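You operate a simulated robot arm through the tools that you are given. There is no shell and no other tool. Be economical: measure what you need, move in short steps, check, and stop when the job is done.

You are at the controls of a simulated two-armed robot. One attempt, no reset.

JOB
Pick up the grey tissue box with one hand, pass it to the other hand and put it on the pad top. Put one of the yellow guides from the guide shelf in the green loan tray. Do these in any order. Set down upright: grey tissue box.

The check looks at the end state, three seconds after you hand in, the way a careful person would. Anything else that was tipped, shoved, dropped, spilled or broken makes it a failure.

ROBOT AND FRAMES
Two 7-joint arms with two-finger parallel grippers on one trunk, on a base that drives. Base frame: it is fixed to the floor where the robot stands at the start and does not move with it; the origin is under the middle of the robot, x ahead of it, y to its left, z up. Units: mm, rad, N and s.
The left shoulder is at the start at [50, 177, 1154], the right one opposite. With the tool pointing down near the work surface each hand reaches from about 100 to 680 mm from the robot's upright axis, wherever it stands, measured 20 degrees to its own side. Places, roughly: green loan tray [4750, 0, 1000]; pad top [-1200, 600, 800]; yellow guide [4750, 0, 750]. Payload 3.43 kg a hand.
The TCP of each hand is the grasp point between the finger pads, 34 mm short of the fingertips. In the tool frame z runs along the fingers and y along their closing line. Largest opening 128 mm; finger width 24, thickness 12; the body of the gripper, 48 by 130 mm, starts 96 mm behind the TCP.
Orientation is that of the tool frame in the base frame, as [roll, pitch, yaw] about the fixed x, y, z axes, in that order (R = Rz(yaw) Ry(pitch) Rx(roll)). With the fingers straight down and closing along the base's y, the tool's x points along the base's -x, its y along +y and its z along -z.

CONTROLS
- The arms move only by the tool drive_tool. It takes "left_increments", "right_increments" or both (then of equal length, played together; a hand with none holds still); each is a list of rows, each an object (a shift or turn left out is 0, a gripper value left out holds the last) with "slide": the shift along the tool's x, y, z in mm, a list of three; "dr": the turn, a rotation vector about the tool's x, y, z in rad, a list of three; "grip": the closure, from 0 (fully open) to 1 (shut). In form: [{"slide": [dx, dy, dz], "dr": [rx, ry, rz], "grip": grip}, ...]. A call has 1 to 10 rows; each row is the pose to reach, as a shift and turn from the pose commanded when the call began, along the tool's axes at that moment. Each row takes 0.2 s and may step no farther than 50 mm and 0.15 rad from the row before; otherwise, or with a gripper value out of range, the whole call is refused. A pose out of reach is approached as far as the arm can. The call stops where the force on the tool passes 40 N (or 10 N more than at its start, if that is more) or the arm is blocked; 0.2 s more then pass. The fingers move at their own pace (about 108 mm/s each) and stop on an object; they squeeze with about 22 N. The grip force told is the motor's: it shows also when the fingers shut on nothing. Time passes only in rows, and 0.2 s behind the last, so rows that repeat a pose let the fingers close. It gives the time, the measured TCP pose, the force on the tool (base axes), the opening and the grip force at its end, in the units of the frame above (readings bear some noise), with the torque about the TCP (base axes, N m) and any sound that the robot's microphone picked up.
- Cameras (640 x 400 px; columns grow to the right, rows downward): "scene" is now at [109.5, 59.7, 1287.8]; the picture's right is [0.84, -0.54, 0.00], its down [-0.44, -0.70, -0.56] and it looks along [0.30, 0.48, -0.83] (base axes); focal length 214 px, centre (320, 200). "left" rides on the left gripper at [76, 11, -160] in its tool frame; the picture's right is [-0.15, 0.99, 0.00], its down [-0.88, -0.13, -0.46] and it looks along [-0.45, -0.07, 0.89] (tool axes); focal length 234 px, centre (320, 200). "right" rides on the right gripper at [76, -11, -160] in its tool frame; the picture's right is [0.15, 0.99, 0.00], its down [-0.88, 0.13, -0.46] and it looks along [-0.45, 0.07, 0.89] (tool axes); focal length 234 px, centre (320, 200).
- camera(camera): a new picture of that camera. The clock stands still meanwhile.
- lift_body(by): slides the trunk up (or, below 0, down) by that many mm; the arms and the scene camera ride with it, the base frame stays. It gives what a move gives, with no picture.
- roll_base(legs): drives the robot by 1 to 6 legs, each [ahead, turn to the left] in mm and rad, along the robot's own axes; the way and the turn of a leg run together, so that a leg with both is an arc; at most 1500 mm and 3.142 rad a leg. The arms and the cameras ride along, it lands a little off, and it stops where it bumps. It gives what a move gives.
- head_to(pan, tilt): turns the head with the scene camera to pan (to the left, within 1.396 rad either way) and tilt (down, from -0.506 to 1.204), counted from straight ahead of the robot. It gives what a move gives.
- pixel_to_xyz(camera, pixels): for up to 12 pixels [column, row] of the newest picture of that camera ("zoom" is the newest enlarged one), the place [x, y, z] in the base frame of the surface seen there, good to about 3 mm. The clock stands still meanwhile.
- enlarge(camera, box): a new picture of the part [left, top, right, bottom] of that camera's present view, enlarged. The clock stands still meanwhile.
- job_done(): hands the job in; it is judged then, once.

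Keep the steps short. Do not move on a guess: measure, check each grasp and each placing, and mend mistakes. In all there are 110 turns and 108 pictures (those below and enlarged ones count). Leave the grippers open and the arms clear of the work at the hand-in unless told otherwise, and finish with a single line.

The tools are called by a JSON object that holds its "api" and its "payload". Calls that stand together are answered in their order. drive_tool: Moves the arms, as the interface text tells. Its arguments: {"type":"object","properties":{"left_increments":{"type":"array","items":{"type":"object","properties":{"slide":{"type":"array","items":{"type":"number"}},"dr":{"type":"array","items":{"type":"number"}},"grip":{"type":"number"}}}},"right_increments":{"type":"array","items":{"type":"object","properties":{"slide":{"type":"array","items":{"type":"number"}},"dr":{"type":"array","items":{"type":"number"}},"grip":{"type":"number"}}}}},"required":[]} The other tools are called the same way: lift_body (by) slides the trunk up or down; roll_base (legs) drives the base; head_to (pan, tilt) turns the head that bears the scene camera; camera (camera) takes a picture; pixel_to_xyz (camera, pixels) gives the place of the surface under pixels of a picture; enlarge (camera, box) takes an enlarged picture of a part of a camera's view; job_done () hands the job in.

At the start:

```text
t: 0.0
left_position: [449.9, 223.0, 1032.5]
left_orientation: [-3.141, 0.002, -3.139]
left_ft_force: [0.0, 0.2, 0.8]
left_moment: [-0.01, -0.02, 0.02]
left_gripper_width: 128.0
left_grasp_force: 0.0
right_position: [293.2, -86.8, 1191.2]
right_orientation: [3.141, -0.001, -3.141]
right_ft_force: [-0.2, -0.4, -0.1]
right_moment: [-0.04, 0.0, 0.0]
right_gripper_width: 128.0
right_grasp_force: 0.1
trunk travel left (down, up): [-325.0, 76.0]
robot x, y, heading: [0.6, -3.6, 0.001]
head pan, tilt: [1.005, 0.97]
```

scene: 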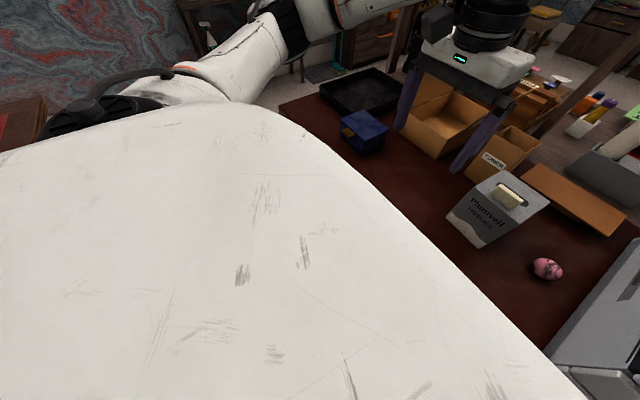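
right: 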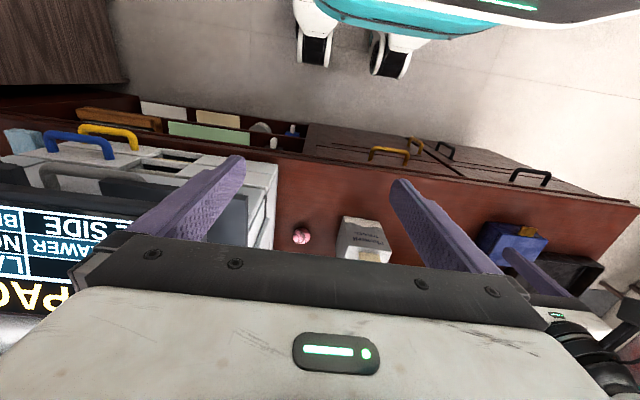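
left: 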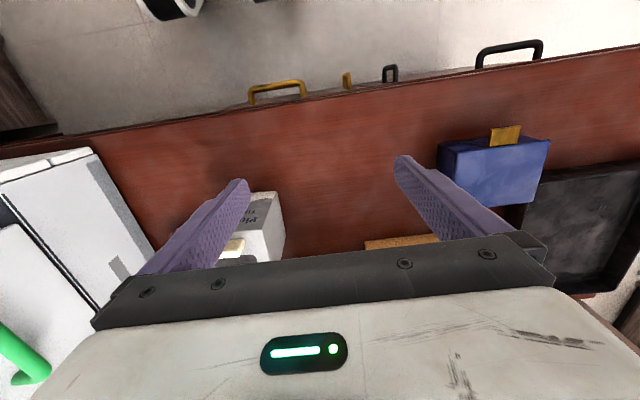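

I'll look at the workbench straight ahead first, to find the tissue box.

{"api": "head_to", "payload": {"pan": 0.0, "tilt": 0.8}}

{"api": "camera", "payload": {"camera": "scene"}}

```text
t: 1.3
left_position: [451.3, 223.0, 1032.8]
left_orientation: [-3.142, 0.001, -3.138]
left_ft_force: [-0.2, -0.5, -0.4]
left_moment: [0.0, 0.03, -0.03]
left_gripper_width: 127.9
left_grasp_force: 0.0
right_position: [292.3, -86.7, 1191.3]
right_orientation: [3.141, -0.001, 3.14]
right_ft_force: [0.8, 0.2, 0.0]
right_moment: [-0.04, 0.0, -0.03]
right_gripper_width: 127.7
right_grasp_force: 0.2
trunk travel left (down, up): [-325.0, 76.0]
robot x, y, heading: [-1.8, 1.2, -0.001]
head pan, tilt: [0.0, 0.799]
```

```text
104 pictures are left
```

scene: 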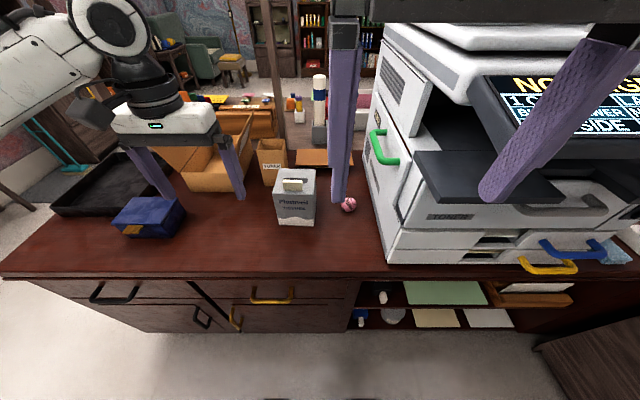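

The tissue box is at about (296,200), between the left hand's boxes and the copier. I'll measure it.

{"api": "enlarge", "payload": {"camera": "scene", "box": [240, 130, 380, 250]}}

{"api": "pixel_to_xyz", "payload": {"camera": "scene", "pixels": [[277, 195], [312, 195], [296, 187], [280, 223], [312, 224], [296, 240], [296, 215], [348, 204], [388, 255], [366, 190], [270, 165], [180, 225]]}}

```text
3.33 times, centred on (310, 190) of scene
```

zoom: 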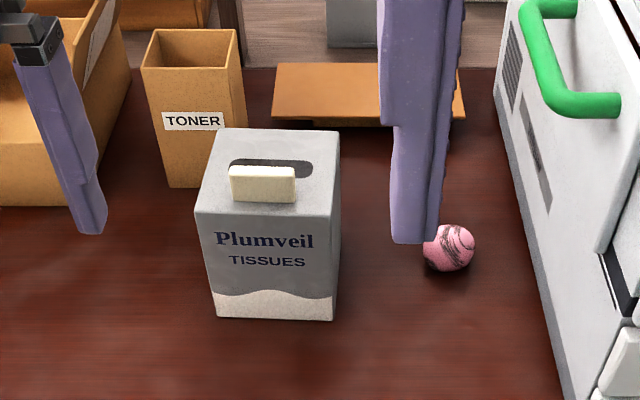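

```text
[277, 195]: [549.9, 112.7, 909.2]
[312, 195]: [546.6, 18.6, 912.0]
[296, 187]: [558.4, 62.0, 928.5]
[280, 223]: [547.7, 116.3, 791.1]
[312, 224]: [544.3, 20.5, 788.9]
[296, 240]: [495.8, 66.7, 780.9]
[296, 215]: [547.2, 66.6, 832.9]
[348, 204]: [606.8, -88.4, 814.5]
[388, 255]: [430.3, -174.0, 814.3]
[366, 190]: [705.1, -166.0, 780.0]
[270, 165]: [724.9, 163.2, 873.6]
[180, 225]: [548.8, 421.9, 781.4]
```

The front face spans y 18–116 at x≈547. Next I'll measure the depth, the base and the tissue from the zoom, since the sides need to fit the 128 mm opening.

{"api": "pixel_to_xyz", "payload": {"camera": "zoom", "pixels": [[225, 133], [335, 135], [200, 205], [334, 208], [265, 168], [260, 138], [222, 310], [330, 312], [338, 160], [270, 350], [450, 240], [205, 30]]}}

{"api": "camera", "payload": {"camera": "left"}}

```text
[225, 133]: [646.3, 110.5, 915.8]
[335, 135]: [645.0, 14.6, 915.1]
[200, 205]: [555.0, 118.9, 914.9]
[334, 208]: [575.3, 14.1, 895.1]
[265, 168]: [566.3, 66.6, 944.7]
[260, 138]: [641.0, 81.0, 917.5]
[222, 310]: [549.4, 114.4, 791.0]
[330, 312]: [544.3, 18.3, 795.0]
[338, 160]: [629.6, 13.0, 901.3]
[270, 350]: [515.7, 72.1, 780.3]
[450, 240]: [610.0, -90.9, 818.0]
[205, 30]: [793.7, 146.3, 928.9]
```

```text
102 pictures are left
```

left: 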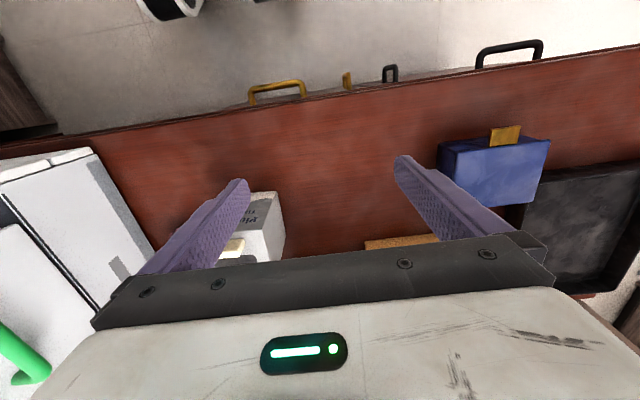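

The box is about 102 × 104 × 135 mm. It spans x 546–648, y 13–117, z 780–915, and the tissue sticks up to about 945. I'll move the left hand above its centre (597, 66), keeping the height.

{"api": "drive_tool", "payload": {"left_increments": [{"slide": [-29, -31, 0]}, {"slide": [-58, -62, 0]}, {"slide": [-87, -94, 0]}, {"slide": [-116, -125, 0]}, {"slide": [-146, -157, 0]}, {"slide": [-146, -157, 0]}]}}

{"api": "camera", "payload": {"camera": "left"}}

{"api": "camera", "payload": {"camera": "scene"}}

```text
t: 2.7
left_position: [597.3, 67.6, 1032.1]
left_orientation: [-3.14, 0.002, -3.141]
left_ft_force: [1.0, -0.6, -1.3]
left_moment: [-0.01, 0.01, 0.01]
left_gripper_width: 128.0
left_grasp_force: 0.0
right_position: [292.8, -85.8, 1191.2]
right_orientation: [-3.141, -0.001, 3.141]
right_ft_force: [0.6, -0.4, 0.8]
right_moment: [-0.01, 0.0, -0.02]
right_gripper_width: 128.0
right_grasp_force: 0.0
trunk travel left (down, up): [-325.0, 76.0]
robot x, y, heading: [-0.5, 1.1, -0.001]
head pan, tilt: [0.0, 0.799]
```

```text
101 pictures are left
```

left: 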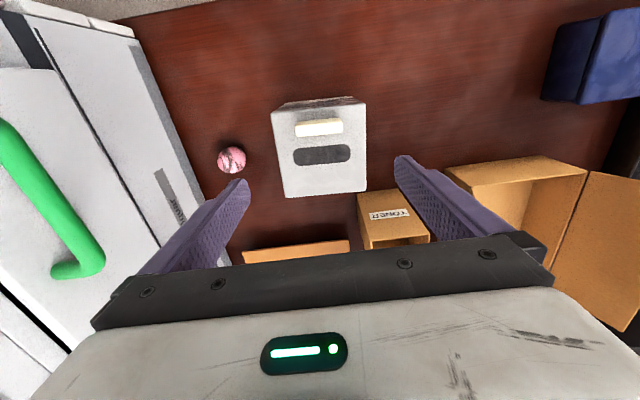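

```text
100 pictures are left
```

scene: 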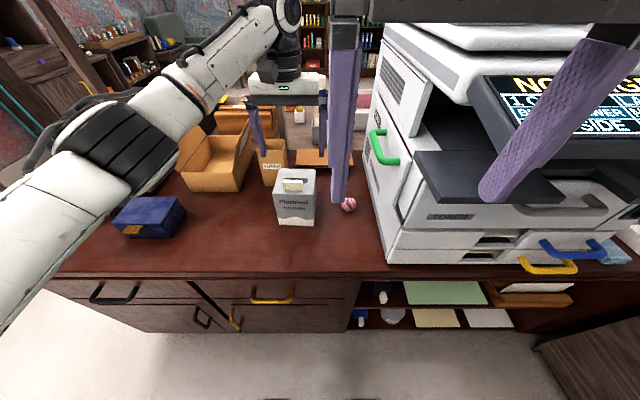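

The hand is over the box. I'll use the hand camera to check the box's top corners for centre and yaw before descending.

{"api": "pixel_to_xyz", "payload": {"camera": "left", "pixels": [[275, 114], [363, 108], [287, 193], [364, 188], [280, 155], [364, 150], [320, 127], [322, 154], [428, 225], [395, 243], [230, 158]]}}

```text
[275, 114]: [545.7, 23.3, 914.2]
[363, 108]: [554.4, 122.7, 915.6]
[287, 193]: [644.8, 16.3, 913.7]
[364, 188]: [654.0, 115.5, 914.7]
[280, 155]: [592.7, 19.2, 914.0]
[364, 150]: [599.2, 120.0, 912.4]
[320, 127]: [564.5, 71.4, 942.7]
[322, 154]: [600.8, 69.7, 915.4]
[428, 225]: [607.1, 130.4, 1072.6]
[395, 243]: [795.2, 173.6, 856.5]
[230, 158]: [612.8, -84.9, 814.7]
```

The centre is (600, 69.5) and the box is yawed about −0.087 rad. I'll align, then descend so the TCP is at z≈883, with the fingertips about 64 mm down the sides.

{"api": "drive_tool", "payload": {"left_increments": [{"slide": [-2.7, 2, 0], "dr": [0, 0, 0.087]}, {"slide": [-2.7, 2, 30], "dr": [0, 0, 0.087]}, {"slide": [-2.7, 2, 60], "dr": [0, 0, 0.087]}, {"slide": [-2.7, 2, 90], "dr": [0, 0, 0.087]}, {"slide": [-2.7, 2, 120], "dr": [0, 0, 0.087]}, {"slide": [-2.7, 2, 149], "dr": [0, 0, 0.087]}, {"slide": [-2.7, 2, 149], "dr": [0, 0, 0.087]}]}}

{"api": "camera", "payload": {"camera": "left"}}

```text
t: 4.3
left_position: [597.4, 67.9, 881.9]
left_orientation: [-3.14, 0.0, 3.055]
left_ft_force: [-0.4, 0.4, -0.2]
left_moment: [-0.01, -0.02, 0.01]
left_gripper_width: 128.2
left_grasp_force: 0.0
right_position: [292.4, -86.6, 1191.3]
right_orientation: [-3.142, 0.001, 3.141]
right_ft_force: [-0.1, 0.1, 0.1]
right_moment: [-0.01, 0.02, 0.0]
right_gripper_width: 127.9
right_grasp_force: 0.1
trunk travel left (down, up): [-325.0, 76.0]
robot x, y, heading: [-2.9, 1.3, -0.003]
head pan, tilt: [0.0, 0.799]
```

```text
99 pictures are left
```

left: 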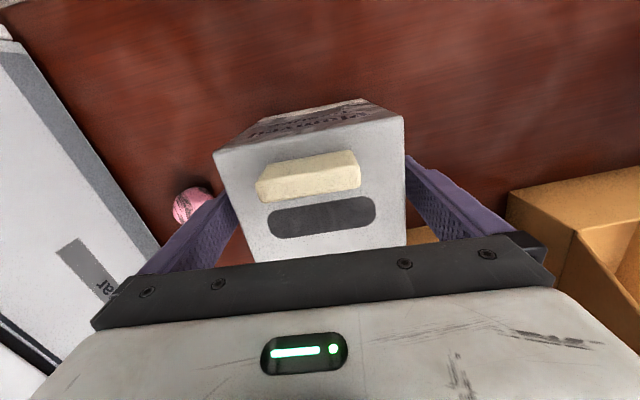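

Before closing I'll re-measure the box's front top edge against the fingers.

{"api": "pixel_to_xyz", "payload": {"camera": "left", "pixels": [[218, 157], [398, 120], [250, 255], [402, 238], [228, 200], [400, 180]]}}

```text
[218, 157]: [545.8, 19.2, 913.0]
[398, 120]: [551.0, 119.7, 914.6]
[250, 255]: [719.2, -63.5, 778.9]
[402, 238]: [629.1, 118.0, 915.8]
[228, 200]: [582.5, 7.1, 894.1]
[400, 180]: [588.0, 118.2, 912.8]
```

The yaw is about −0.06, which is close enough. I'll trim 0.02 rad and close gently.

{"api": "drive_tool", "payload": {"left_increments": [{"dr": [0, 0, -0.02], "grip": 0.1}, {"dr": [0, 0, -0.02], "grip": 0.2}, {"dr": [0, 0, -0.02], "grip": 0.4}, {"dr": [0, 0, -0.02], "grip": 0.6}, {"dr": [0, 0, -0.02], "grip": 0.6}]}}

```text
t: 5.5
left_position: [598.3, 69.5, 883.3]
left_orientation: [-3.141, -0.001, 3.075]
left_ft_force: [-0.4, -0.2, 0.2]
left_moment: [0.05, -0.01, 0.01]
left_gripper_width: 107.4
left_grasp_force: 22.2
right_position: [292.5, -86.3, 1190.4]
right_orientation: [-3.14, -0.001, 3.141]
right_ft_force: [-0.9, -0.9, -1.3]
right_moment: [-0.02, -0.02, 0.0]
right_gripper_width: 127.8
right_grasp_force: 0.0
trunk travel left (down, up): [-325.0, 76.0]
robot x, y, heading: [-2.4, 3.0, 0.003]
head pan, tilt: [0.0, 0.799]
```

The box is gripped at 107 mm with 22 N. I'll lift straight up 170 mm.

{"api": "drive_tool", "payload": {"left_increments": [{"slide": [0, 0, -25]}, {"slide": [0, 0, -60]}, {"slide": [0, 0, -95]}, {"slide": [0, 0, -130]}, {"slide": [0, 0, -170]}, {"slide": [0, 0, -170]}]}}

{"api": "camera", "payload": {"camera": "scene"}}

```text
t: 6.9
left_position: [597.7, 69.4, 1053.6]
left_orientation: [-3.141, 0.002, 3.077]
left_ft_force: [0.4, -0.1, -0.7]
left_moment: [0.0, 0.01, 0.0]
left_gripper_width: 107.0
left_grasp_force: 21.9
right_position: [292.9, -85.8, 1191.2]
right_orientation: [3.141, 0.0, -3.141]
right_ft_force: [0.1, 0.2, -0.6]
right_moment: [0.01, 0.01, -0.02]
right_gripper_width: 127.7
right_grasp_force: 0.1
trunk travel left (down, up): [-325.0, 76.0]
robot x, y, heading: [-1.4, 1.5, -0.004]
head pan, tilt: [0.0, 0.799]
```

```text
98 pictures are left
```

scene: 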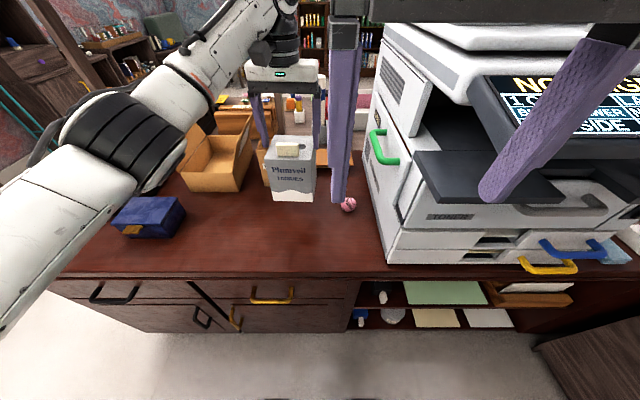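

The box is up and hanging free. I'll back the base away 500 mm so the handover is clear of the copier.

{"api": "roll_base", "payload": {"legs": [[-500, 0]]}}

{"api": "head_to", "payload": {"pan": 0.0, "tilt": 0.75}}

{"api": "camera", "payload": {"camera": "scene"}}

```text
t: 9.4
left_position: [254.4, 77.1, 1052.6]
left_orientation: [3.14, 0.0, 3.087]
left_ft_force: [0.1, 0.6, 0.5]
left_moment: [0.0, -0.02, -0.02]
left_gripper_width: 107.2
left_grasp_force: 22.3
right_position: [-50.9, -82.2, 1190.7]
right_orientation: [-3.139, 0.0, -3.134]
right_ft_force: [-0.1, 0.1, 0.1]
right_moment: [-0.02, -0.02, -0.01]
right_gripper_width: 128.1
right_grasp_force: 0.0
trunk travel left (down, up): [-325.0, 76.0]
robot x, y, heading: [-342.8, -14.9, -0.003]
head pan, tilt: [0.0, 0.799]
stopped in leg 1: the robot was blocked; the commanded pose is now the measured one
```

```text
t: 10.0
left_position: [255.4, 75.1, 1054.1]
left_orientation: [3.139, 0.0, 3.088]
left_ft_force: [0.0, 0.4, -1.5]
left_moment: [-0.03, 0.0, 0.0]
left_gripper_width: 107.1
left_grasp_force: 22.3
right_position: [-50.8, -84.0, 1191.9]
right_orientation: [3.141, 0.001, -3.135]
right_ft_force: [0.0, -0.4, 0.5]
right_moment: [-0.01, 0.0, -0.04]
right_gripper_width: 128.0
right_grasp_force: 0.2
trunk travel left (down, up): [-325.0, 76.0]
robot x, y, heading: [-345.5, -13.9, 0.001]
head pan, tilt: [0.0, 0.75]
```

```text
97 pictures are left
```

scene: 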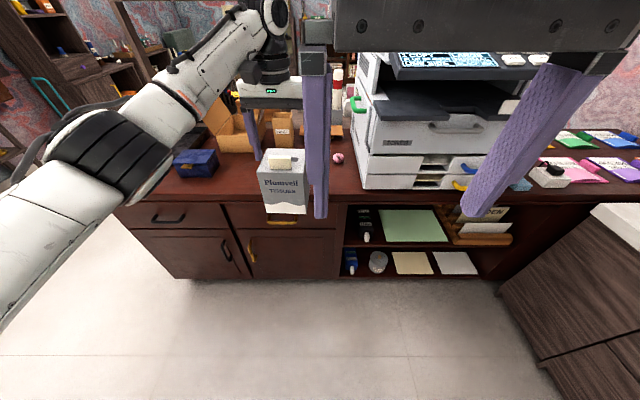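

Something behind stopped the base after 343 mm. I'll look left and right to see what's around before doing more.

{"api": "head_to", "payload": {"pan": 1.39, "tilt": 0.35}}

{"api": "camera", "payload": {"camera": "scene"}}

{"api": "head_to", "payload": {"pan": -1.39, "tilt": 0.5}}

{"api": "camera", "payload": {"camera": "scene"}}

```text
t: 11.6
left_position: [254.7, 76.0, 1052.9]
left_orientation: [3.139, 0.0, 3.087]
left_ft_force: [-0.5, 0.5, -0.2]
left_moment: [0.0, 0.01, 0.01]
left_gripper_width: 106.8
left_grasp_force: 22.4
right_position: [-49.9, -83.2, 1190.2]
right_orientation: [-3.142, 0.0, -3.135]
right_ft_force: [0.4, -0.2, 0.6]
right_moment: [0.01, -0.05, 0.02]
right_gripper_width: 128.0
right_grasp_force: 0.0
trunk travel left (down, up): [-325.0, 76.0]
robot x, y, heading: [-342.7, -14.7, -0.001]
head pan, tilt: [1.389, 0.351]
```

```text
96 pictures are left
```

scene: 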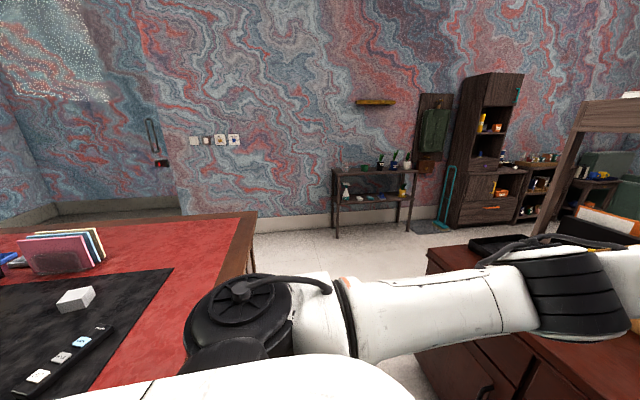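

```text
t: 14.0
left_position: [254.8, 76.7, 1053.7]
left_orientation: [3.14, -0.001, 3.087]
left_ft_force: [0.1, 0.2, 0.0]
left_moment: [-0.01, -0.02, 0.01]
left_gripper_width: 106.9
left_grasp_force: 22.0
right_position: [-50.7, -83.7, 1190.2]
right_orientation: [3.141, 0.0, -3.133]
right_ft_force: [-0.5, 0.4, -0.2]
right_moment: [-0.04, 0.02, 0.01]
right_gripper_width: 127.7
right_grasp_force: 0.0
trunk travel left (down, up): [-325.0, 76.0]
robot x, y, heading: [-341.5, -14.8, 0.007]
head pan, tilt: [-1.389, 0.499]
```

```text
95 pictures are left
```

scene: 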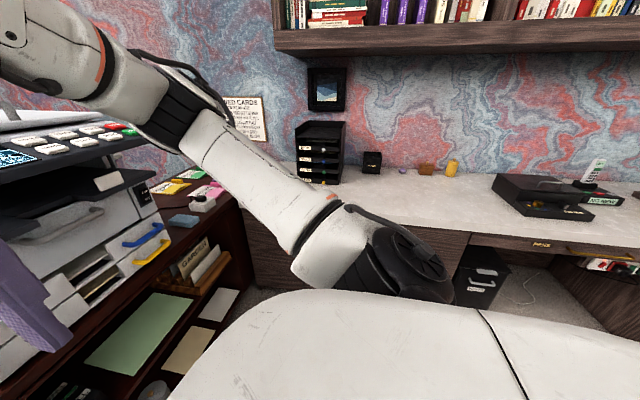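

The robot bumped the red-topped desk behind, which carries a black pad. I'll move 120 mm forward off it and draw the box in toward the body: left TCP to robot-relative (430, 100), and up slightly.

{"api": "roll_base", "payload": {"legs": [[120, 0]]}}

{"api": "head_to", "payload": {"pan": 0.0, "tilt": 0.85}}

{"api": "drive_tool", "payload": {"left_increments": [{"slide": [40, 0, -10]}, {"slide": [80, 0, -20]}, {"slide": [120, 5, -30]}, {"slide": [160, 10, -40]}, {"slide": [160, 20, -40]}], "right_increments": [{"slide": [0, -40, 0]}, {"slide": [0, -80, 0]}, {"slide": [0, -120, 0]}, {"slide": [0, -160, 0]}, {"slide": [0, -200, 0]}]}}

{"api": "camera", "payload": {"camera": "scene"}}

```text
t: 15.3
left_position: [375.2, 75.6, 1053.4]
left_orientation: [3.14, 0.001, 3.087]
left_ft_force: [0.3, -1.3, -0.8]
left_moment: [-0.01, 0.02, 0.0]
left_gripper_width: 107.0
left_grasp_force: 22.1
right_position: [68.6, -83.7, 1190.2]
right_orientation: [-3.14, -0.002, -3.137]
right_ft_force: [-0.3, -0.9, -0.4]
right_moment: [0.04, 0.04, 0.0]
right_gripper_width: 128.1
right_grasp_force: 0.0
trunk travel left (down, up): [-325.0, 76.0]
robot x, y, heading: [-221.1, -13.9, 0.0]
head pan, tilt: [-1.389, 0.499]
```

```text
t: 16.8
left_position: [374.4, 75.8, 1053.6]
left_orientation: [3.14, -0.001, 3.085]
left_ft_force: [0.2, -0.2, -1.0]
left_moment: [0.0, -0.04, 0.01]
left_gripper_width: 106.9
left_grasp_force: 22.5
right_position: [68.5, -83.8, 1191.2]
right_orientation: [-3.141, 0.002, -3.134]
right_ft_force: [0.0, 0.7, 0.2]
right_moment: [0.01, 0.01, 0.01]
right_gripper_width: 127.7
right_grasp_force: 0.0
trunk travel left (down, up): [-325.0, 76.0]
robot x, y, heading: [-221.9, -14.6, 0.001]
head pan, tilt: [0.0, 0.85]
```

```text
t: 18.0
left_position: [215.6, 104.9, 1093.9]
left_orientation: [3.139, 0.0, 3.086]
left_ft_force: [-0.6, 0.8, 0.3]
left_moment: [0.01, -0.01, -0.01]
left_gripper_width: 107.1
left_grasp_force: 22.2
right_position: [70.6, -283.2, 1191.0]
right_orientation: [-3.141, 0.0, -3.134]
right_ft_force: [-0.8, -0.5, 0.2]
right_moment: [-0.02, -0.02, 0.0]
right_gripper_width: 127.9
right_grasp_force: 0.1
trunk travel left (down, up): [-325.0, 76.0]
robot x, y, heading: [-224.4, -11.6, 0.003]
head pan, tilt: [0.0, 0.85]
```

```text
94 pictures are left
```

scene: 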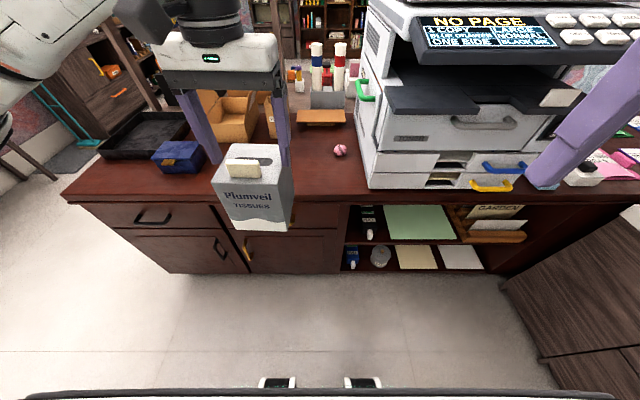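

The box is held at (216, 105), bottom at about z 991. I'll turn the right hand so its fingers point along +y with the camera side up, keeping it well to the right. This is the first part of the turn.

{"api": "drive_tool", "payload": {"right_increments": [{"slide": [-14, 0, 16], "dr": [-0.084, 0.084, 0.084]}, {"slide": [-28, 0, 32], "dr": [-0.168, 0.168, 0.168]}, {"slide": [-42, 0, 48], "dr": [-0.252, 0.252, 0.252]}, {"slide": [-56, 0, 64], "dr": [-0.336, 0.336, 0.336]}, {"slide": [-70, 0, 80], "dr": [-0.42, 0.42, 0.42]}, {"slide": [-84, 0, 96], "dr": [-0.504, 0.504, 0.504]}, {"slide": [-98, 0, 112], "dr": [-0.588, 0.588, 0.588]}, {"slide": [-112, 0, 128], "dr": [-0.672, 0.672, 0.672]}, {"slide": [-126, 0, 144], "dr": [-0.756, 0.756, 0.756]}, {"slide": [-145, 0, 165], "dr": [-0.84, 0.84, 0.84]}]}}

{"api": "camera", "payload": {"camera": "scene"}}

```text
t: 20.2
left_position: [217.3, 103.9, 1092.9]
left_orientation: [3.14, 0.0, 3.086]
left_ft_force: [-0.1, 0.4, -0.2]
left_moment: [0.0, 0.0, 0.01]
left_gripper_width: 106.9
left_grasp_force: 21.7
right_position: [215.4, -282.9, 1025.8]
right_orientation: [2.545, -1.054, 2.551]
right_ft_force: [0.6, -0.1, 0.7]
right_moment: [-0.03, 0.0, -0.01]
right_gripper_width: 128.1
right_grasp_force: 0.1
trunk travel left (down, up): [-325.0, 76.0]
robot x, y, heading: [-225.2, -11.6, 0.004]
head pan, tilt: [0.0, 0.85]
```

```text
93 pictures are left
```

scene: 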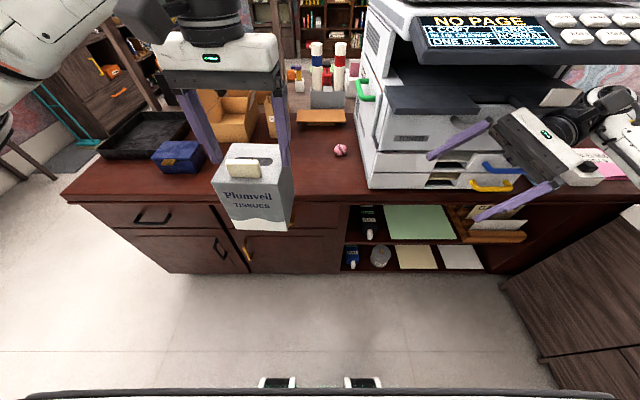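

The arm is tracking well and clear of the copier. Next is the rest of the turn, with a step toward the box.

{"api": "drive_tool", "payload": {"right_increments": [{"dr": [-0.084, 0.084, 0.084]}, {"dr": [-0.168, 0.168, 0.168]}, {"dr": [-0.252, 0.252, 0.252]}, {"dr": [-0.336, 0.336, 0.336]}, {"dr": [-0.369, 0.369, 0.369]}, {"dr": [-0.369, 0.369, 0.369]}]}}

{"api": "camera", "payload": {"camera": "scene"}}

{"api": "camera", "payload": {"camera": "right"}}

```text
t: 21.6
left_position: [215.7, 104.7, 1093.7]
left_orientation: [3.14, 0.0, 3.084]
left_ft_force: [-0.3, 0.3, -1.4]
left_moment: [0.01, 0.0, -0.03]
left_gripper_width: 107.2
left_grasp_force: 21.9
right_position: [214.5, -283.4, 1027.0]
right_orientation: [1.405, -1.57, -2.971]
right_ft_force: [0.7, -0.5, 0.8]
right_moment: [0.04, 0.0, 0.0]
right_gripper_width: 128.1
right_grasp_force: 0.1
trunk travel left (down, up): [-325.0, 76.0]
robot x, y, heading: [-221.4, -14.3, 0.001]
head pan, tilt: [0.0, 0.85]
```

```text
92 pictures are left
```

scene: 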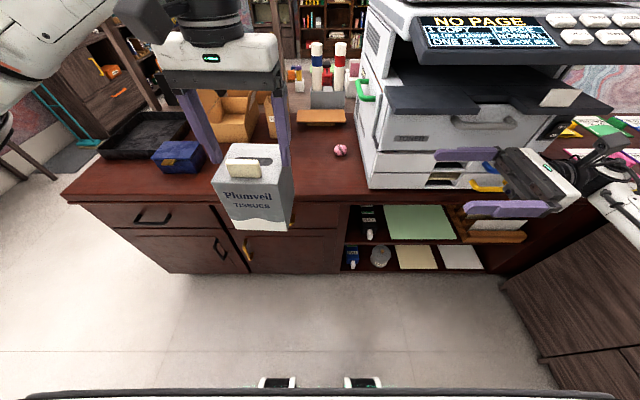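

```text
91 pictures are left
```

right: 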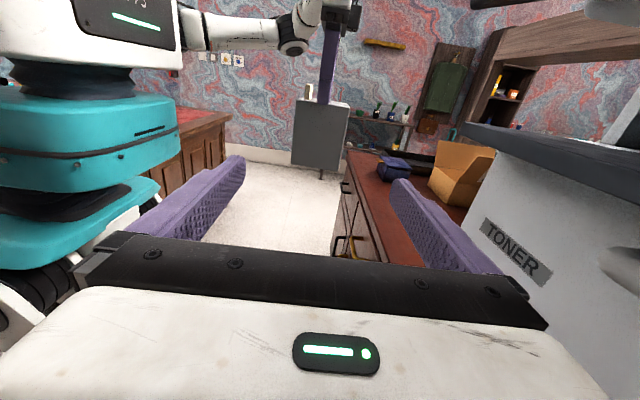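

The right hand now points along +y, and its camera sees the box's right side at (320,135). I'll measure it for the alignment.

{"api": "pixel_to_xyz", "payload": {"camera": "right", "pixels": [[297, 102], [346, 108], [293, 160], [338, 168], [295, 130], [342, 140], [320, 135], [326, 95]]}}

```text
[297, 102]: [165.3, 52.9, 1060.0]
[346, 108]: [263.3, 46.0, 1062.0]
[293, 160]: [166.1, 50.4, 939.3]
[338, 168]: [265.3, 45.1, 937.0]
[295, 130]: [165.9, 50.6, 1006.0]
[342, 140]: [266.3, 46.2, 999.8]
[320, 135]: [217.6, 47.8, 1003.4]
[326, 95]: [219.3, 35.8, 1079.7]
```

The box top reads z≈1065 instead of 1126, so it may have slipped down in the left grip. I'll look closer.

{"api": "enlarge", "payload": {"camera": "scene", "box": [150, 20, 330, 250]}}

{"api": "enlarge", "payload": {"camera": "right", "box": [260, 20, 400, 190]}}

{"api": "camera", "payload": {"camera": "left"}}

```text
1.74 times, centred on (240, 135) of scene
```

zoom: 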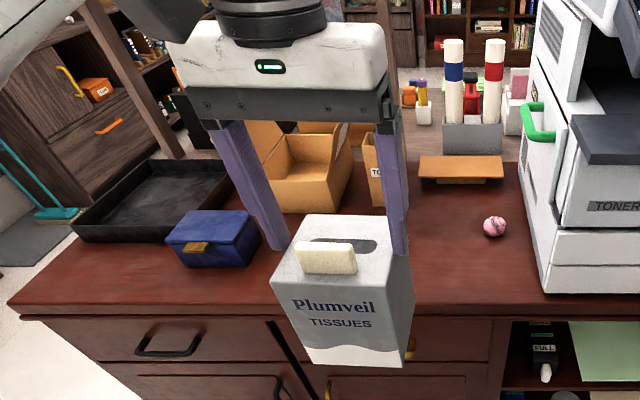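

```text
2.35 times, centred on (330, 105) of right
```

zoom: 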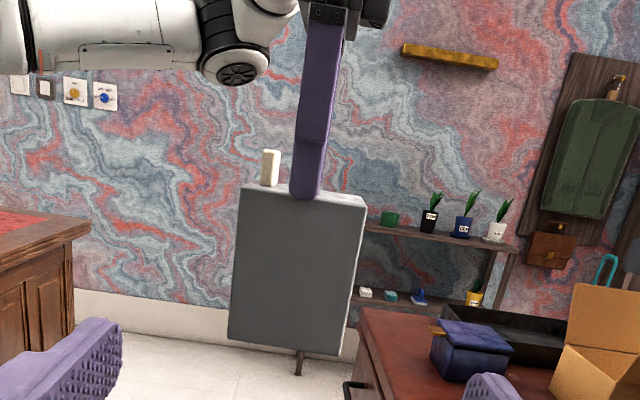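

```text
88 pictures are left
```

left: 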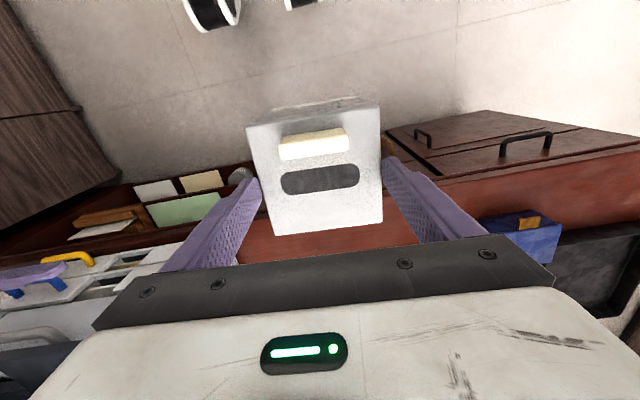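

The box slipped down in the left grip during the lift and now hangs by only a few mm of fingertip. It hasn't moved over the last three pictures, so I'll keep the left hand still. The box now spans x 166–265.5, z 932–1065, with its near face at y≈48. I'll bring the right hand up to it at z≈988, stopping short to check alignment.

{"api": "drive_tool", "payload": {"right_increments": [{"slide": [-13, 1, 30], "dr": [-0.02, 0, 0]}, {"slide": [-26, 1, 75], "dr": [-0.05, 0, 0]}, {"slide": [-39, 1, 120], "dr": [-0.05, 0, 0]}, {"slide": [-39, 1, 165], "dr": [-0.05, 0, 0]}, {"slide": [-39, 1, 210], "dr": [-0.05, 0, 0]}, {"slide": [-39, 1, 240], "dr": [-0.05, 0, 0]}]}}

{"api": "camera", "payload": {"camera": "right"}}

{"api": "camera", "payload": {"camera": "scene"}}

```text
t: 23.0
left_position: [216.7, 103.9, 1092.9]
left_orientation: [3.14, -0.001, 3.086]
left_ft_force: [-0.5, 0.3, -0.6]
left_moment: [0.02, -0.02, 0.01]
left_gripper_width: 106.8
left_grasp_force: 22.3
right_position: [214.7, -42.1, 988.0]
right_orientation: [2.861, -1.57, 1.807]
right_ft_force: [-0.5, 0.1, -0.6]
right_moment: [0.04, 0.0, -0.01]
right_gripper_width: 128.1
right_grasp_force: 0.1
trunk travel left (down, up): [-325.0, 76.0]
robot x, y, heading: [-223.4, -13.3, -0.001]
head pan, tilt: [0.0, 0.85]
```

```text
87 pictures are left
```

right: 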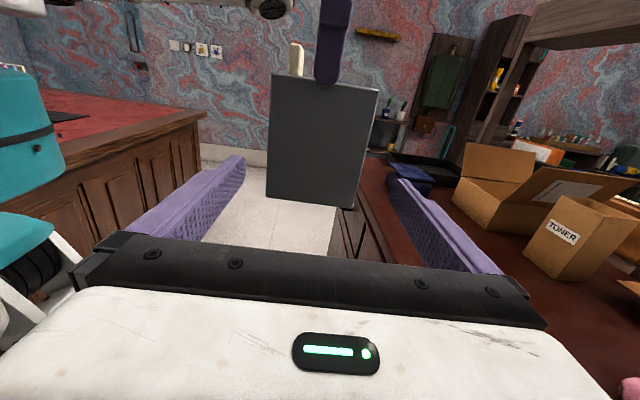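

```text
86 pictures are left
```

scene: 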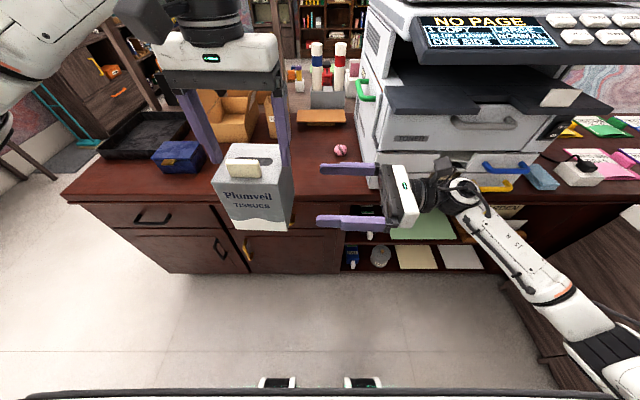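

{"api": "pixel_to_xyz", "payload": {"camera": "right", "pixels": [[273, 80], [374, 95], [269, 190], [357, 200], [270, 140], [364, 150], [325, 79], [328, 60]]}}

```text
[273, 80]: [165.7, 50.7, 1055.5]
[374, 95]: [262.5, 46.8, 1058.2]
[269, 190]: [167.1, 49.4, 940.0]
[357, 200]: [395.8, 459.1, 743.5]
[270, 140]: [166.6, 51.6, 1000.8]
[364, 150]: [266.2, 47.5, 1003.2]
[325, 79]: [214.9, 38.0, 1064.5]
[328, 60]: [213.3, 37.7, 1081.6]
```

The box is still in place. The right fingers (opening ±64 about x≈215) straddle it with about 13 mm on each side. I'll advance 137 mm until the TCP is at the box centre.

{"api": "drive_tool", "payload": {"right_increments": [{"slide": [0, -3, 30]}, {"slide": [0, -3, 60]}, {"slide": [0, -3, 90]}, {"slide": [0, -3, 115]}, {"slide": [0, -3, 137]}]}}

{"api": "camera", "payload": {"camera": "right"}}

{"api": "camera", "payload": {"camera": "scene"}}

```text
t: 24.2
left_position: [215.9, 104.1, 1093.4]
left_orientation: [3.141, -0.001, 3.086]
left_ft_force: [-0.4, 0.4, 0.0]
left_moment: [-0.01, -0.01, 0.01]
left_gripper_width: 107.0
left_grasp_force: 21.9
right_position: [217.6, 95.1, 986.9]
right_orientation: [-2.727, -1.568, 1.112]
right_ft_force: [0.0, -0.6, -0.1]
right_moment: [0.02, 0.01, 0.0]
right_gripper_width: 127.9
right_grasp_force: 0.0
trunk travel left (down, up): [-325.0, 76.0]
robot x, y, heading: [-221.5, -13.9, 0.002]
head pan, tilt: [0.0, 0.85]
```

```text
85 pictures are left
```

right: 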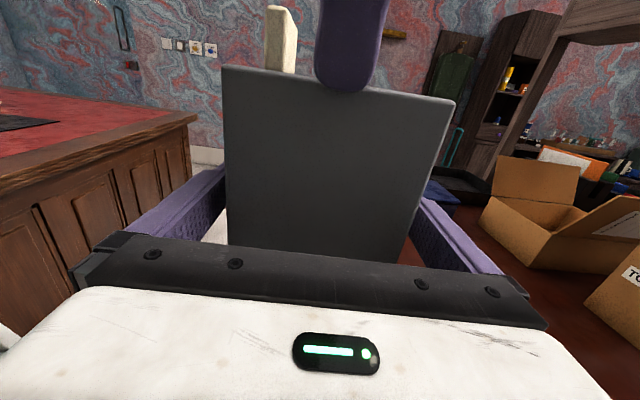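

```text
84 pictures are left
```

scene: 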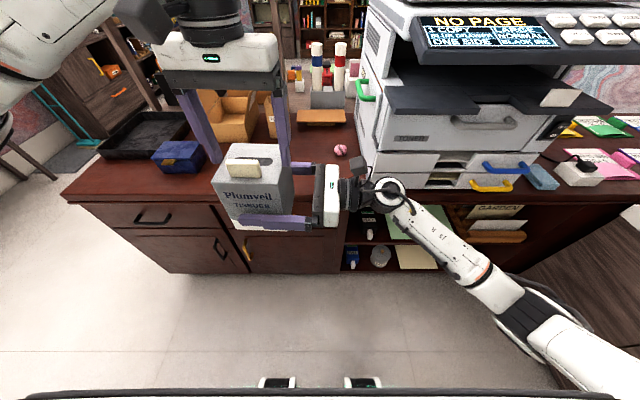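

The right fingers are around the box. I'll close the right gripper while the left still holds.

{"api": "drive_tool", "payload": {"right_increments": [{"grip": 0.12}, {"grip": 0.2}, {"grip": 0.3}, {"grip": 0.6}, {"grip": 1.0}, {"grip": 1.0}]}}

{"api": "camera", "payload": {"camera": "scene"}}

```text
t: 25.6
left_position: [216.7, 104.3, 1094.6]
left_orientation: [-3.141, 0.0, 3.086]
left_ft_force: [2.5, -3.2, 0.8]
left_moment: [-0.3, -0.1, 0.94]
left_gripper_width: 107.2
left_grasp_force: 21.8
right_position: [217.9, 93.3, 986.0]
right_orientation: [2.95, -1.571, 1.718]
right_ft_force: [-1.5, 3.0, -0.5]
right_moment: [0.0, -0.09, -0.94]
right_gripper_width: 107.7
right_grasp_force: 22.3
trunk travel left (down, up): [-325.0, 76.0]
robot x, y, heading: [-224.0, -12.4, 0.003]
head pan, tilt: [0.0, 0.85]
```

```text
83 pictures are left
```

scene: 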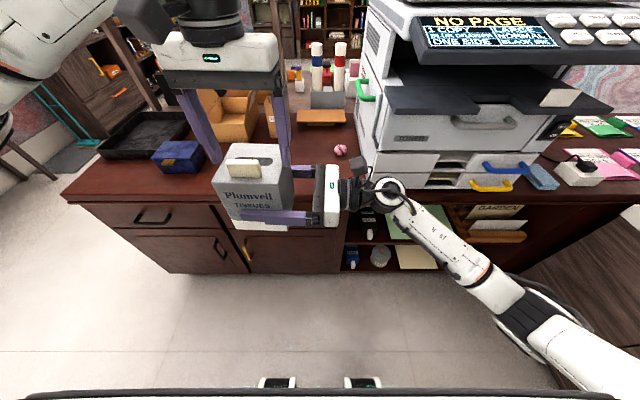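

The right hand holds it at 107.7 mm with 22 N. I'll open the left hand while both stay still.

{"api": "drive_tool", "payload": {"left_increments": [{"grip": 0.4}, {"grip": 0.2}, {"grip": 0.0}, {"grip": 0.0}]}}

{"api": "camera", "payload": {"camera": "scene"}}

{"api": "camera", "payload": {"camera": "right"}}

```text
t: 26.6
left_position: [216.3, 104.5, 1093.5]
left_orientation: [3.14, 0.0, 3.085]
left_ft_force: [0.2, -0.1, 0.5]
left_moment: [-0.02, -0.02, 0.0]
left_gripper_width: 128.1
left_grasp_force: 0.0
right_position: [217.4, 93.8, 986.0]
right_orientation: [-2.925, -1.57, 1.31]
right_ft_force: [-0.5, -0.8, 0.3]
right_moment: [0.02, -0.03, 0.0]
right_gripper_width: 107.5
right_grasp_force: 22.0
trunk travel left (down, up): [-325.0, 76.0]
robot x, y, heading: [-222.8, -14.0, 0.002]
head pan, tilt: [0.0, 0.85]
```

```text
82 pictures are left
```

scene: 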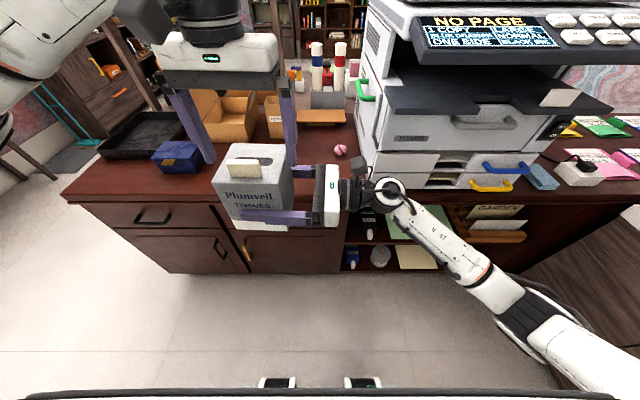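

```text
81 pictures are left
```

right: 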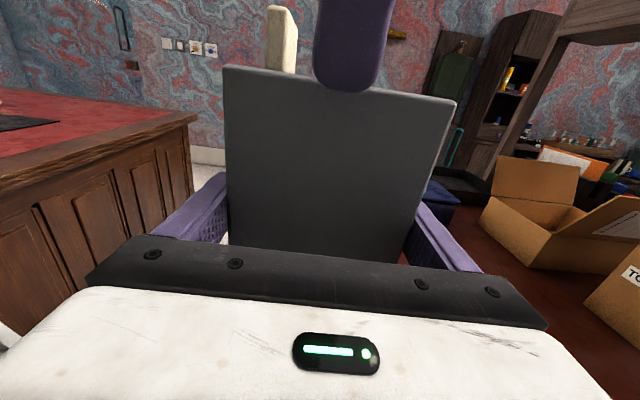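

The handover worked: the right hand has the box alone and it hasn't moved. I'll raise the left hand and pull it out to the left.

{"api": "drive_tool", "payload": {"left_increments": [{"slide": [0, 0, -40]}, {"slide": [0, 0, -80]}, {"slide": [0, 0, -120]}, {"slide": [0, 40, -130]}, {"slide": [0, 80, -130]}, {"slide": [20, 120, -130]}, {"slide": [40, 160, -130]}, {"slide": [60, 200, -130]}]}}

{"api": "camera", "payload": {"camera": "scene"}}

{"api": "camera", "payload": {"camera": "left"}}

```text
t: 28.4
left_position: [166.9, 307.1, 1223.7]
left_orientation: [3.141, -0.001, 3.084]
left_ft_force: [0.1, 0.5, 0.3]
left_moment: [0.0, 0.0, 0.0]
left_gripper_width: 128.1
left_grasp_force: 0.0
right_position: [216.8, 95.6, 986.4]
right_orientation: [2.836, -1.569, 1.832]
right_ft_force: [-0.3, 0.2, 0.0]
right_moment: [-0.01, 0.01, -0.02]
right_gripper_width: 107.3
right_grasp_force: 21.7
trunk travel left (down, up): [-325.0, 76.0]
robot x, y, heading: [-221.2, -14.1, -0.001]
head pan, tilt: [0.0, 0.85]
```

```text
80 pictures are left
```

scene: 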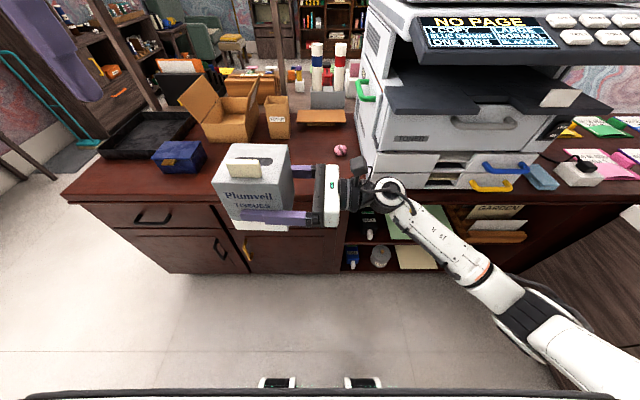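

```text
79 pictures are left
```

left: 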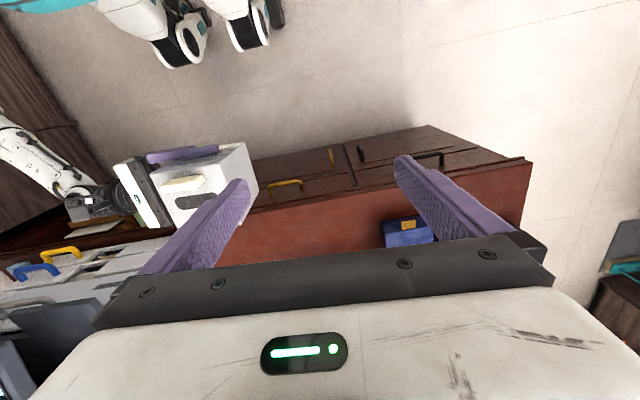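

The box is steady. I'll turn left in two legs, to a heading of about 1.5 rad, and look at the desk.

{"api": "roll_base", "payload": {"legs": [[0, 0.75], [0, 0.75]]}}

{"api": "head_to", "payload": {"pan": 1.0, "tilt": 0.5}}

{"api": "camera", "payload": {"camera": "scene"}}

{"api": "camera", "payload": {"camera": "right"}}

```text
t: 32.7
left_position: [-514.1, 403.1, 1224.5]
left_orientation: [3.139, 0.001, -1.704]
left_ft_force: [0.2, 0.5, -0.6]
left_moment: [0.01, -0.02, -0.02]
left_gripper_width: 127.7
left_grasp_force: 0.0
right_position: [-297.6, 436.7, 986.7]
right_orientation: [-2.991, -1.568, 2.87]
right_ft_force: [-0.5, -0.8, 0.6]
right_moment: [-0.03, 0.0, 0.0]
right_gripper_width: 107.4
right_grasp_force: 22.6
trunk travel left (down, up): [-325.0, 76.0]
robot x, y, heading: [-224.4, -12.0, 1.496]
head pan, tilt: [0.0, 0.85]
```

```text
t: 34.0
left_position: [-513.0, 403.6, 1223.9]
left_orientation: [3.14, 0.001, -1.704]
left_ft_force: [-0.4, 0.3, 0.5]
left_moment: [0.04, 0.0, 0.0]
left_gripper_width: 128.3
left_grasp_force: 0.2
right_position: [-298.4, 436.3, 987.5]
right_orientation: [-2.828, -1.571, 2.707]
right_ft_force: [0.3, -0.1, 0.1]
right_moment: [0.02, 0.03, 0.01]
right_gripper_width: 107.3
right_grasp_force: 22.0
trunk travel left (down, up): [-325.0, 76.0]
robot x, y, heading: [-220.7, -12.4, 1.494]
head pan, tilt: [1.0, 0.499]
```

```text
78 pictures are left
```

scene: 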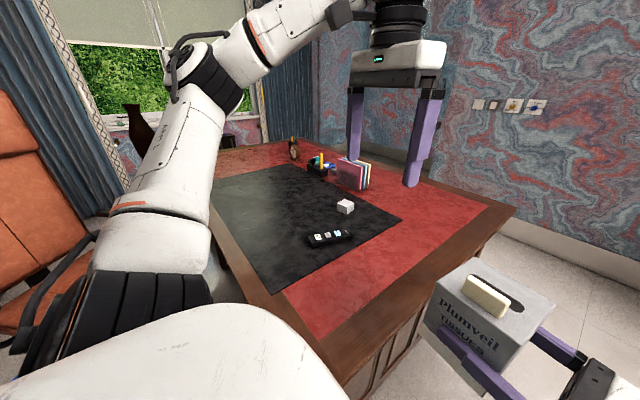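

```text
77 pictures are left
```

right: 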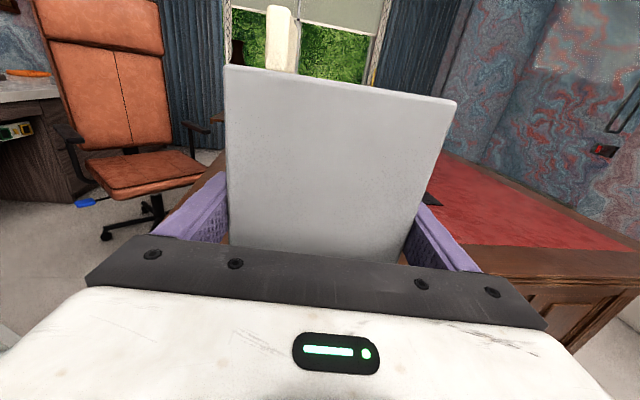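

The black pad is on the red desk, with a small white block and a controller on it. I'll measure the pad and desk edges.

{"api": "pixel_to_xyz", "payload": {"camera": "scene", "pixels": [[402, 218], [272, 292], [280, 165], [213, 190], [345, 206], [330, 238], [350, 176], [346, 375], [510, 207], [300, 200], [240, 230], [323, 167]]}}

```text
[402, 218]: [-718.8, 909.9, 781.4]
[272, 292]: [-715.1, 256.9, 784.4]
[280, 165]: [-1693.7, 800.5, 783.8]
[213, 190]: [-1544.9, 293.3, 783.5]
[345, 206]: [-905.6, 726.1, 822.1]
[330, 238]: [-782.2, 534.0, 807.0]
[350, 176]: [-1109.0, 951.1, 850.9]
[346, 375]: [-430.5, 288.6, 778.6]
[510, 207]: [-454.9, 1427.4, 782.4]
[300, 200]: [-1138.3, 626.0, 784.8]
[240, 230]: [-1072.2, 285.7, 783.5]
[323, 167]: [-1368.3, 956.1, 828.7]
```

The pad lies at z≈784, x −1690…−715, y 257…910. A chair stands near its low-y side, so I'll measure the chair and the desk's near corner from both pictures.

{"api": "pixel_to_xyz", "payload": {"camera": "scene", "pixels": [[20, 150], [60, 270], [80, 240], [12, 110], [228, 260], [310, 240], [352, 234], [310, 345], [250, 283]]}}

{"api": "pixel_to_xyz", "payload": {"camera": "right", "pixels": [[100, 50], [150, 175], [200, 160], [75, 203], [105, 236], [210, 185], [155, 5], [195, 128], [20, 85]]}}

```text
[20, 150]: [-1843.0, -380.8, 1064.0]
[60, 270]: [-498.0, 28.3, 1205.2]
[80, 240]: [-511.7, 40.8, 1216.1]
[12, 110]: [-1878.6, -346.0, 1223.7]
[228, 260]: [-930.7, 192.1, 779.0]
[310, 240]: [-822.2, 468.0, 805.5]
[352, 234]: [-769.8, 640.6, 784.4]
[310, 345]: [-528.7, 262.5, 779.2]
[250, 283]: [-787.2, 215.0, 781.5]
```

```text
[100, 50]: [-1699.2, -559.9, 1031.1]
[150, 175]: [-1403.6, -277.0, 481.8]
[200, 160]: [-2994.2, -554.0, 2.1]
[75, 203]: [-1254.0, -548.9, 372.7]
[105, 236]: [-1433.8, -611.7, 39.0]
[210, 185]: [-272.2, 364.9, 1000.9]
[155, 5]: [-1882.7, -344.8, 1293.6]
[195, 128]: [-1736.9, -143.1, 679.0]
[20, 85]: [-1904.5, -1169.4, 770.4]
```

The desk's near corner is about (−430, 170), which is what the base clipped. The floor along its y≈170 side is free up to the chair at x≈−1250. I'll back off 160 mm, turn to face −x, drive 640 mm along the desk, then face the pad.

{"api": "roll_base", "payload": {"legs": [[-160, 0], [0, 0.82], [0, 0.828]]}}

{"api": "head_to", "payload": {"pan": 0.0, "tilt": 0.7}}

{"api": "camera", "payload": {"camera": "scene"}}

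```text
t: 39.7
left_position: [-629.8, -491.0, 1224.3]
left_orientation: [3.14, 0.0, -0.062]
left_ft_force: [1.0, 0.2, 0.3]
left_moment: [0.01, -0.01, 0.0]
left_gripper_width: 128.1
left_grasp_force: 0.0
right_position: [-678.3, -278.7, 986.5]
right_orientation: [-2.913, -1.57, -1.849]
right_ft_force: [0.4, 0.7, -0.4]
right_moment: [0.01, -0.01, 0.01]
right_gripper_width: 107.1
right_grasp_force: 21.9
trunk travel left (down, up): [-325.0, 76.0]
robot x, y, heading: [-240.8, -172.8, 3.14]
head pan, tilt: [1.0, 0.499]
```

```text
t: 41.0
left_position: [-630.7, -490.5, 1224.4]
left_orientation: [3.139, 0.0, -0.062]
left_ft_force: [-0.8, -0.4, 0.0]
left_moment: [0.0, -0.01, -0.02]
left_gripper_width: 128.0
left_grasp_force: 0.0
right_position: [-679.5, -277.0, 985.9]
right_orientation: [-2.809, -1.57, -1.952]
right_ft_force: [-0.9, 0.5, 0.6]
right_moment: [-0.01, -0.01, 0.0]
right_gripper_width: 107.4
right_grasp_force: 22.2
trunk travel left (down, up): [-325.0, 76.0]
robot x, y, heading: [-235.8, -174.9, 3.14]
head pan, tilt: [0.0, 0.7]
```

```text
76 pictures are left
```

scene: 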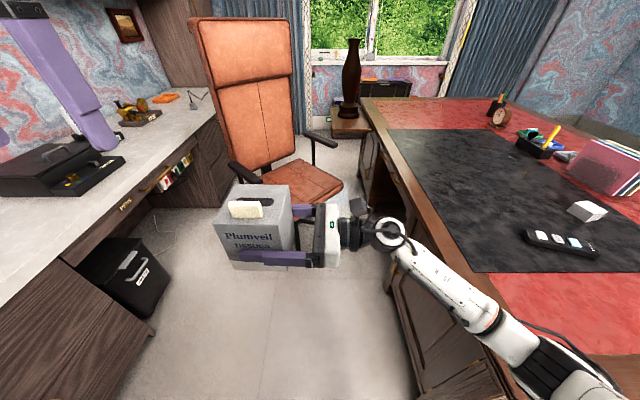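

The box is still steady, and I can see the corridor between the desk and a counter. I'll measure its width and the arm's height over the desk.

{"api": "pixel_to_xyz", "payload": {"camera": "scene", "pixels": [[225, 130], [130, 250], [75, 315], [130, 290], [370, 125], [425, 200], [480, 272], [440, 300], [480, 320], [560, 370], [300, 165], [310, 200]]}}

```text
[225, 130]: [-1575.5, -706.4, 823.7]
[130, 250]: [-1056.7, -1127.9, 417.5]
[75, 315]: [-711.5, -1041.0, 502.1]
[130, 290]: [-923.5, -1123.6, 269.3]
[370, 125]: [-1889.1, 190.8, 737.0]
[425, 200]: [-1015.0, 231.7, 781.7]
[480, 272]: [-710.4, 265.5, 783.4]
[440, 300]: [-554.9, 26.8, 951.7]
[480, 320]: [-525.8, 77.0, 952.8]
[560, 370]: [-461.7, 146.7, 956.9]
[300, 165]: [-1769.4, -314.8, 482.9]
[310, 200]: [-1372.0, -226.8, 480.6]
```

The right forearm rides low, at about z 955, and would foul the desk once I lower. It's better for the right hand to point straight ahead so the forearm stays off the desk. I'll swing it here in the clear corridor, yawing the hand −90° while moving it right and forward, in two parts.

{"api": "drive_tool", "payload": {"right_increments": [{"slide": [0, 8, -18], "dr": [-0.1, 0, 0]}, {"slide": [0, 16, -36], "dr": [-0.2, 0, 0]}, {"slide": [0, 24, -54], "dr": [-0.3, 0, 0]}, {"slide": [0, 32, -72], "dr": [-0.4, 0, 0]}, {"slide": [0, 40, -90], "dr": [-0.5, 0, 0]}, {"slide": [0, 48, -108], "dr": [-0.6, 0, 0]}, {"slide": [0, 56, -126], "dr": [-0.7, 0, 0]}, {"slide": [0, 64, -144], "dr": [-0.8, 0, 0]}]}}

{"api": "camera", "payload": {"camera": "scene"}}

```text
t: 42.8
left_position: [-630.2, -490.0, 1224.9]
left_orientation: [3.139, 0.0, -0.062]
left_ft_force: [0.3, 0.3, 0.3]
left_moment: [0.0, 0.01, 0.01]
left_gripper_width: 128.1
left_grasp_force: 0.0
right_position: [-736.0, -130.1, 986.4]
right_orientation: [2.52, -1.569, -1.799]
right_ft_force: [0.5, 0.8, -0.6]
right_moment: [-0.02, 0.02, 0.04]
right_gripper_width: 107.0
right_grasp_force: 22.0
trunk travel left (down, up): [-325.0, 76.0]
robot x, y, heading: [-233.9, -172.8, 3.136]
head pan, tilt: [0.0, 0.7]
```

```text
75 pictures are left
```

scene: 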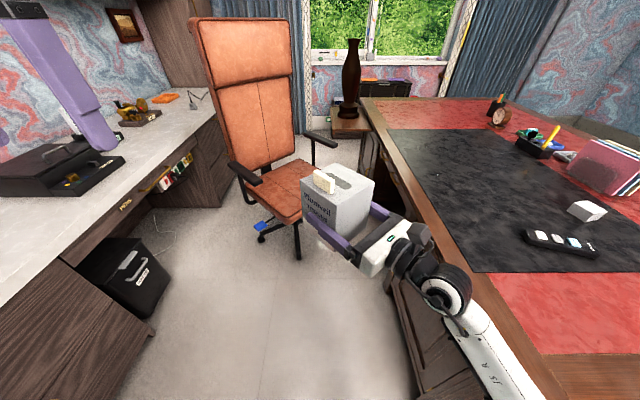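

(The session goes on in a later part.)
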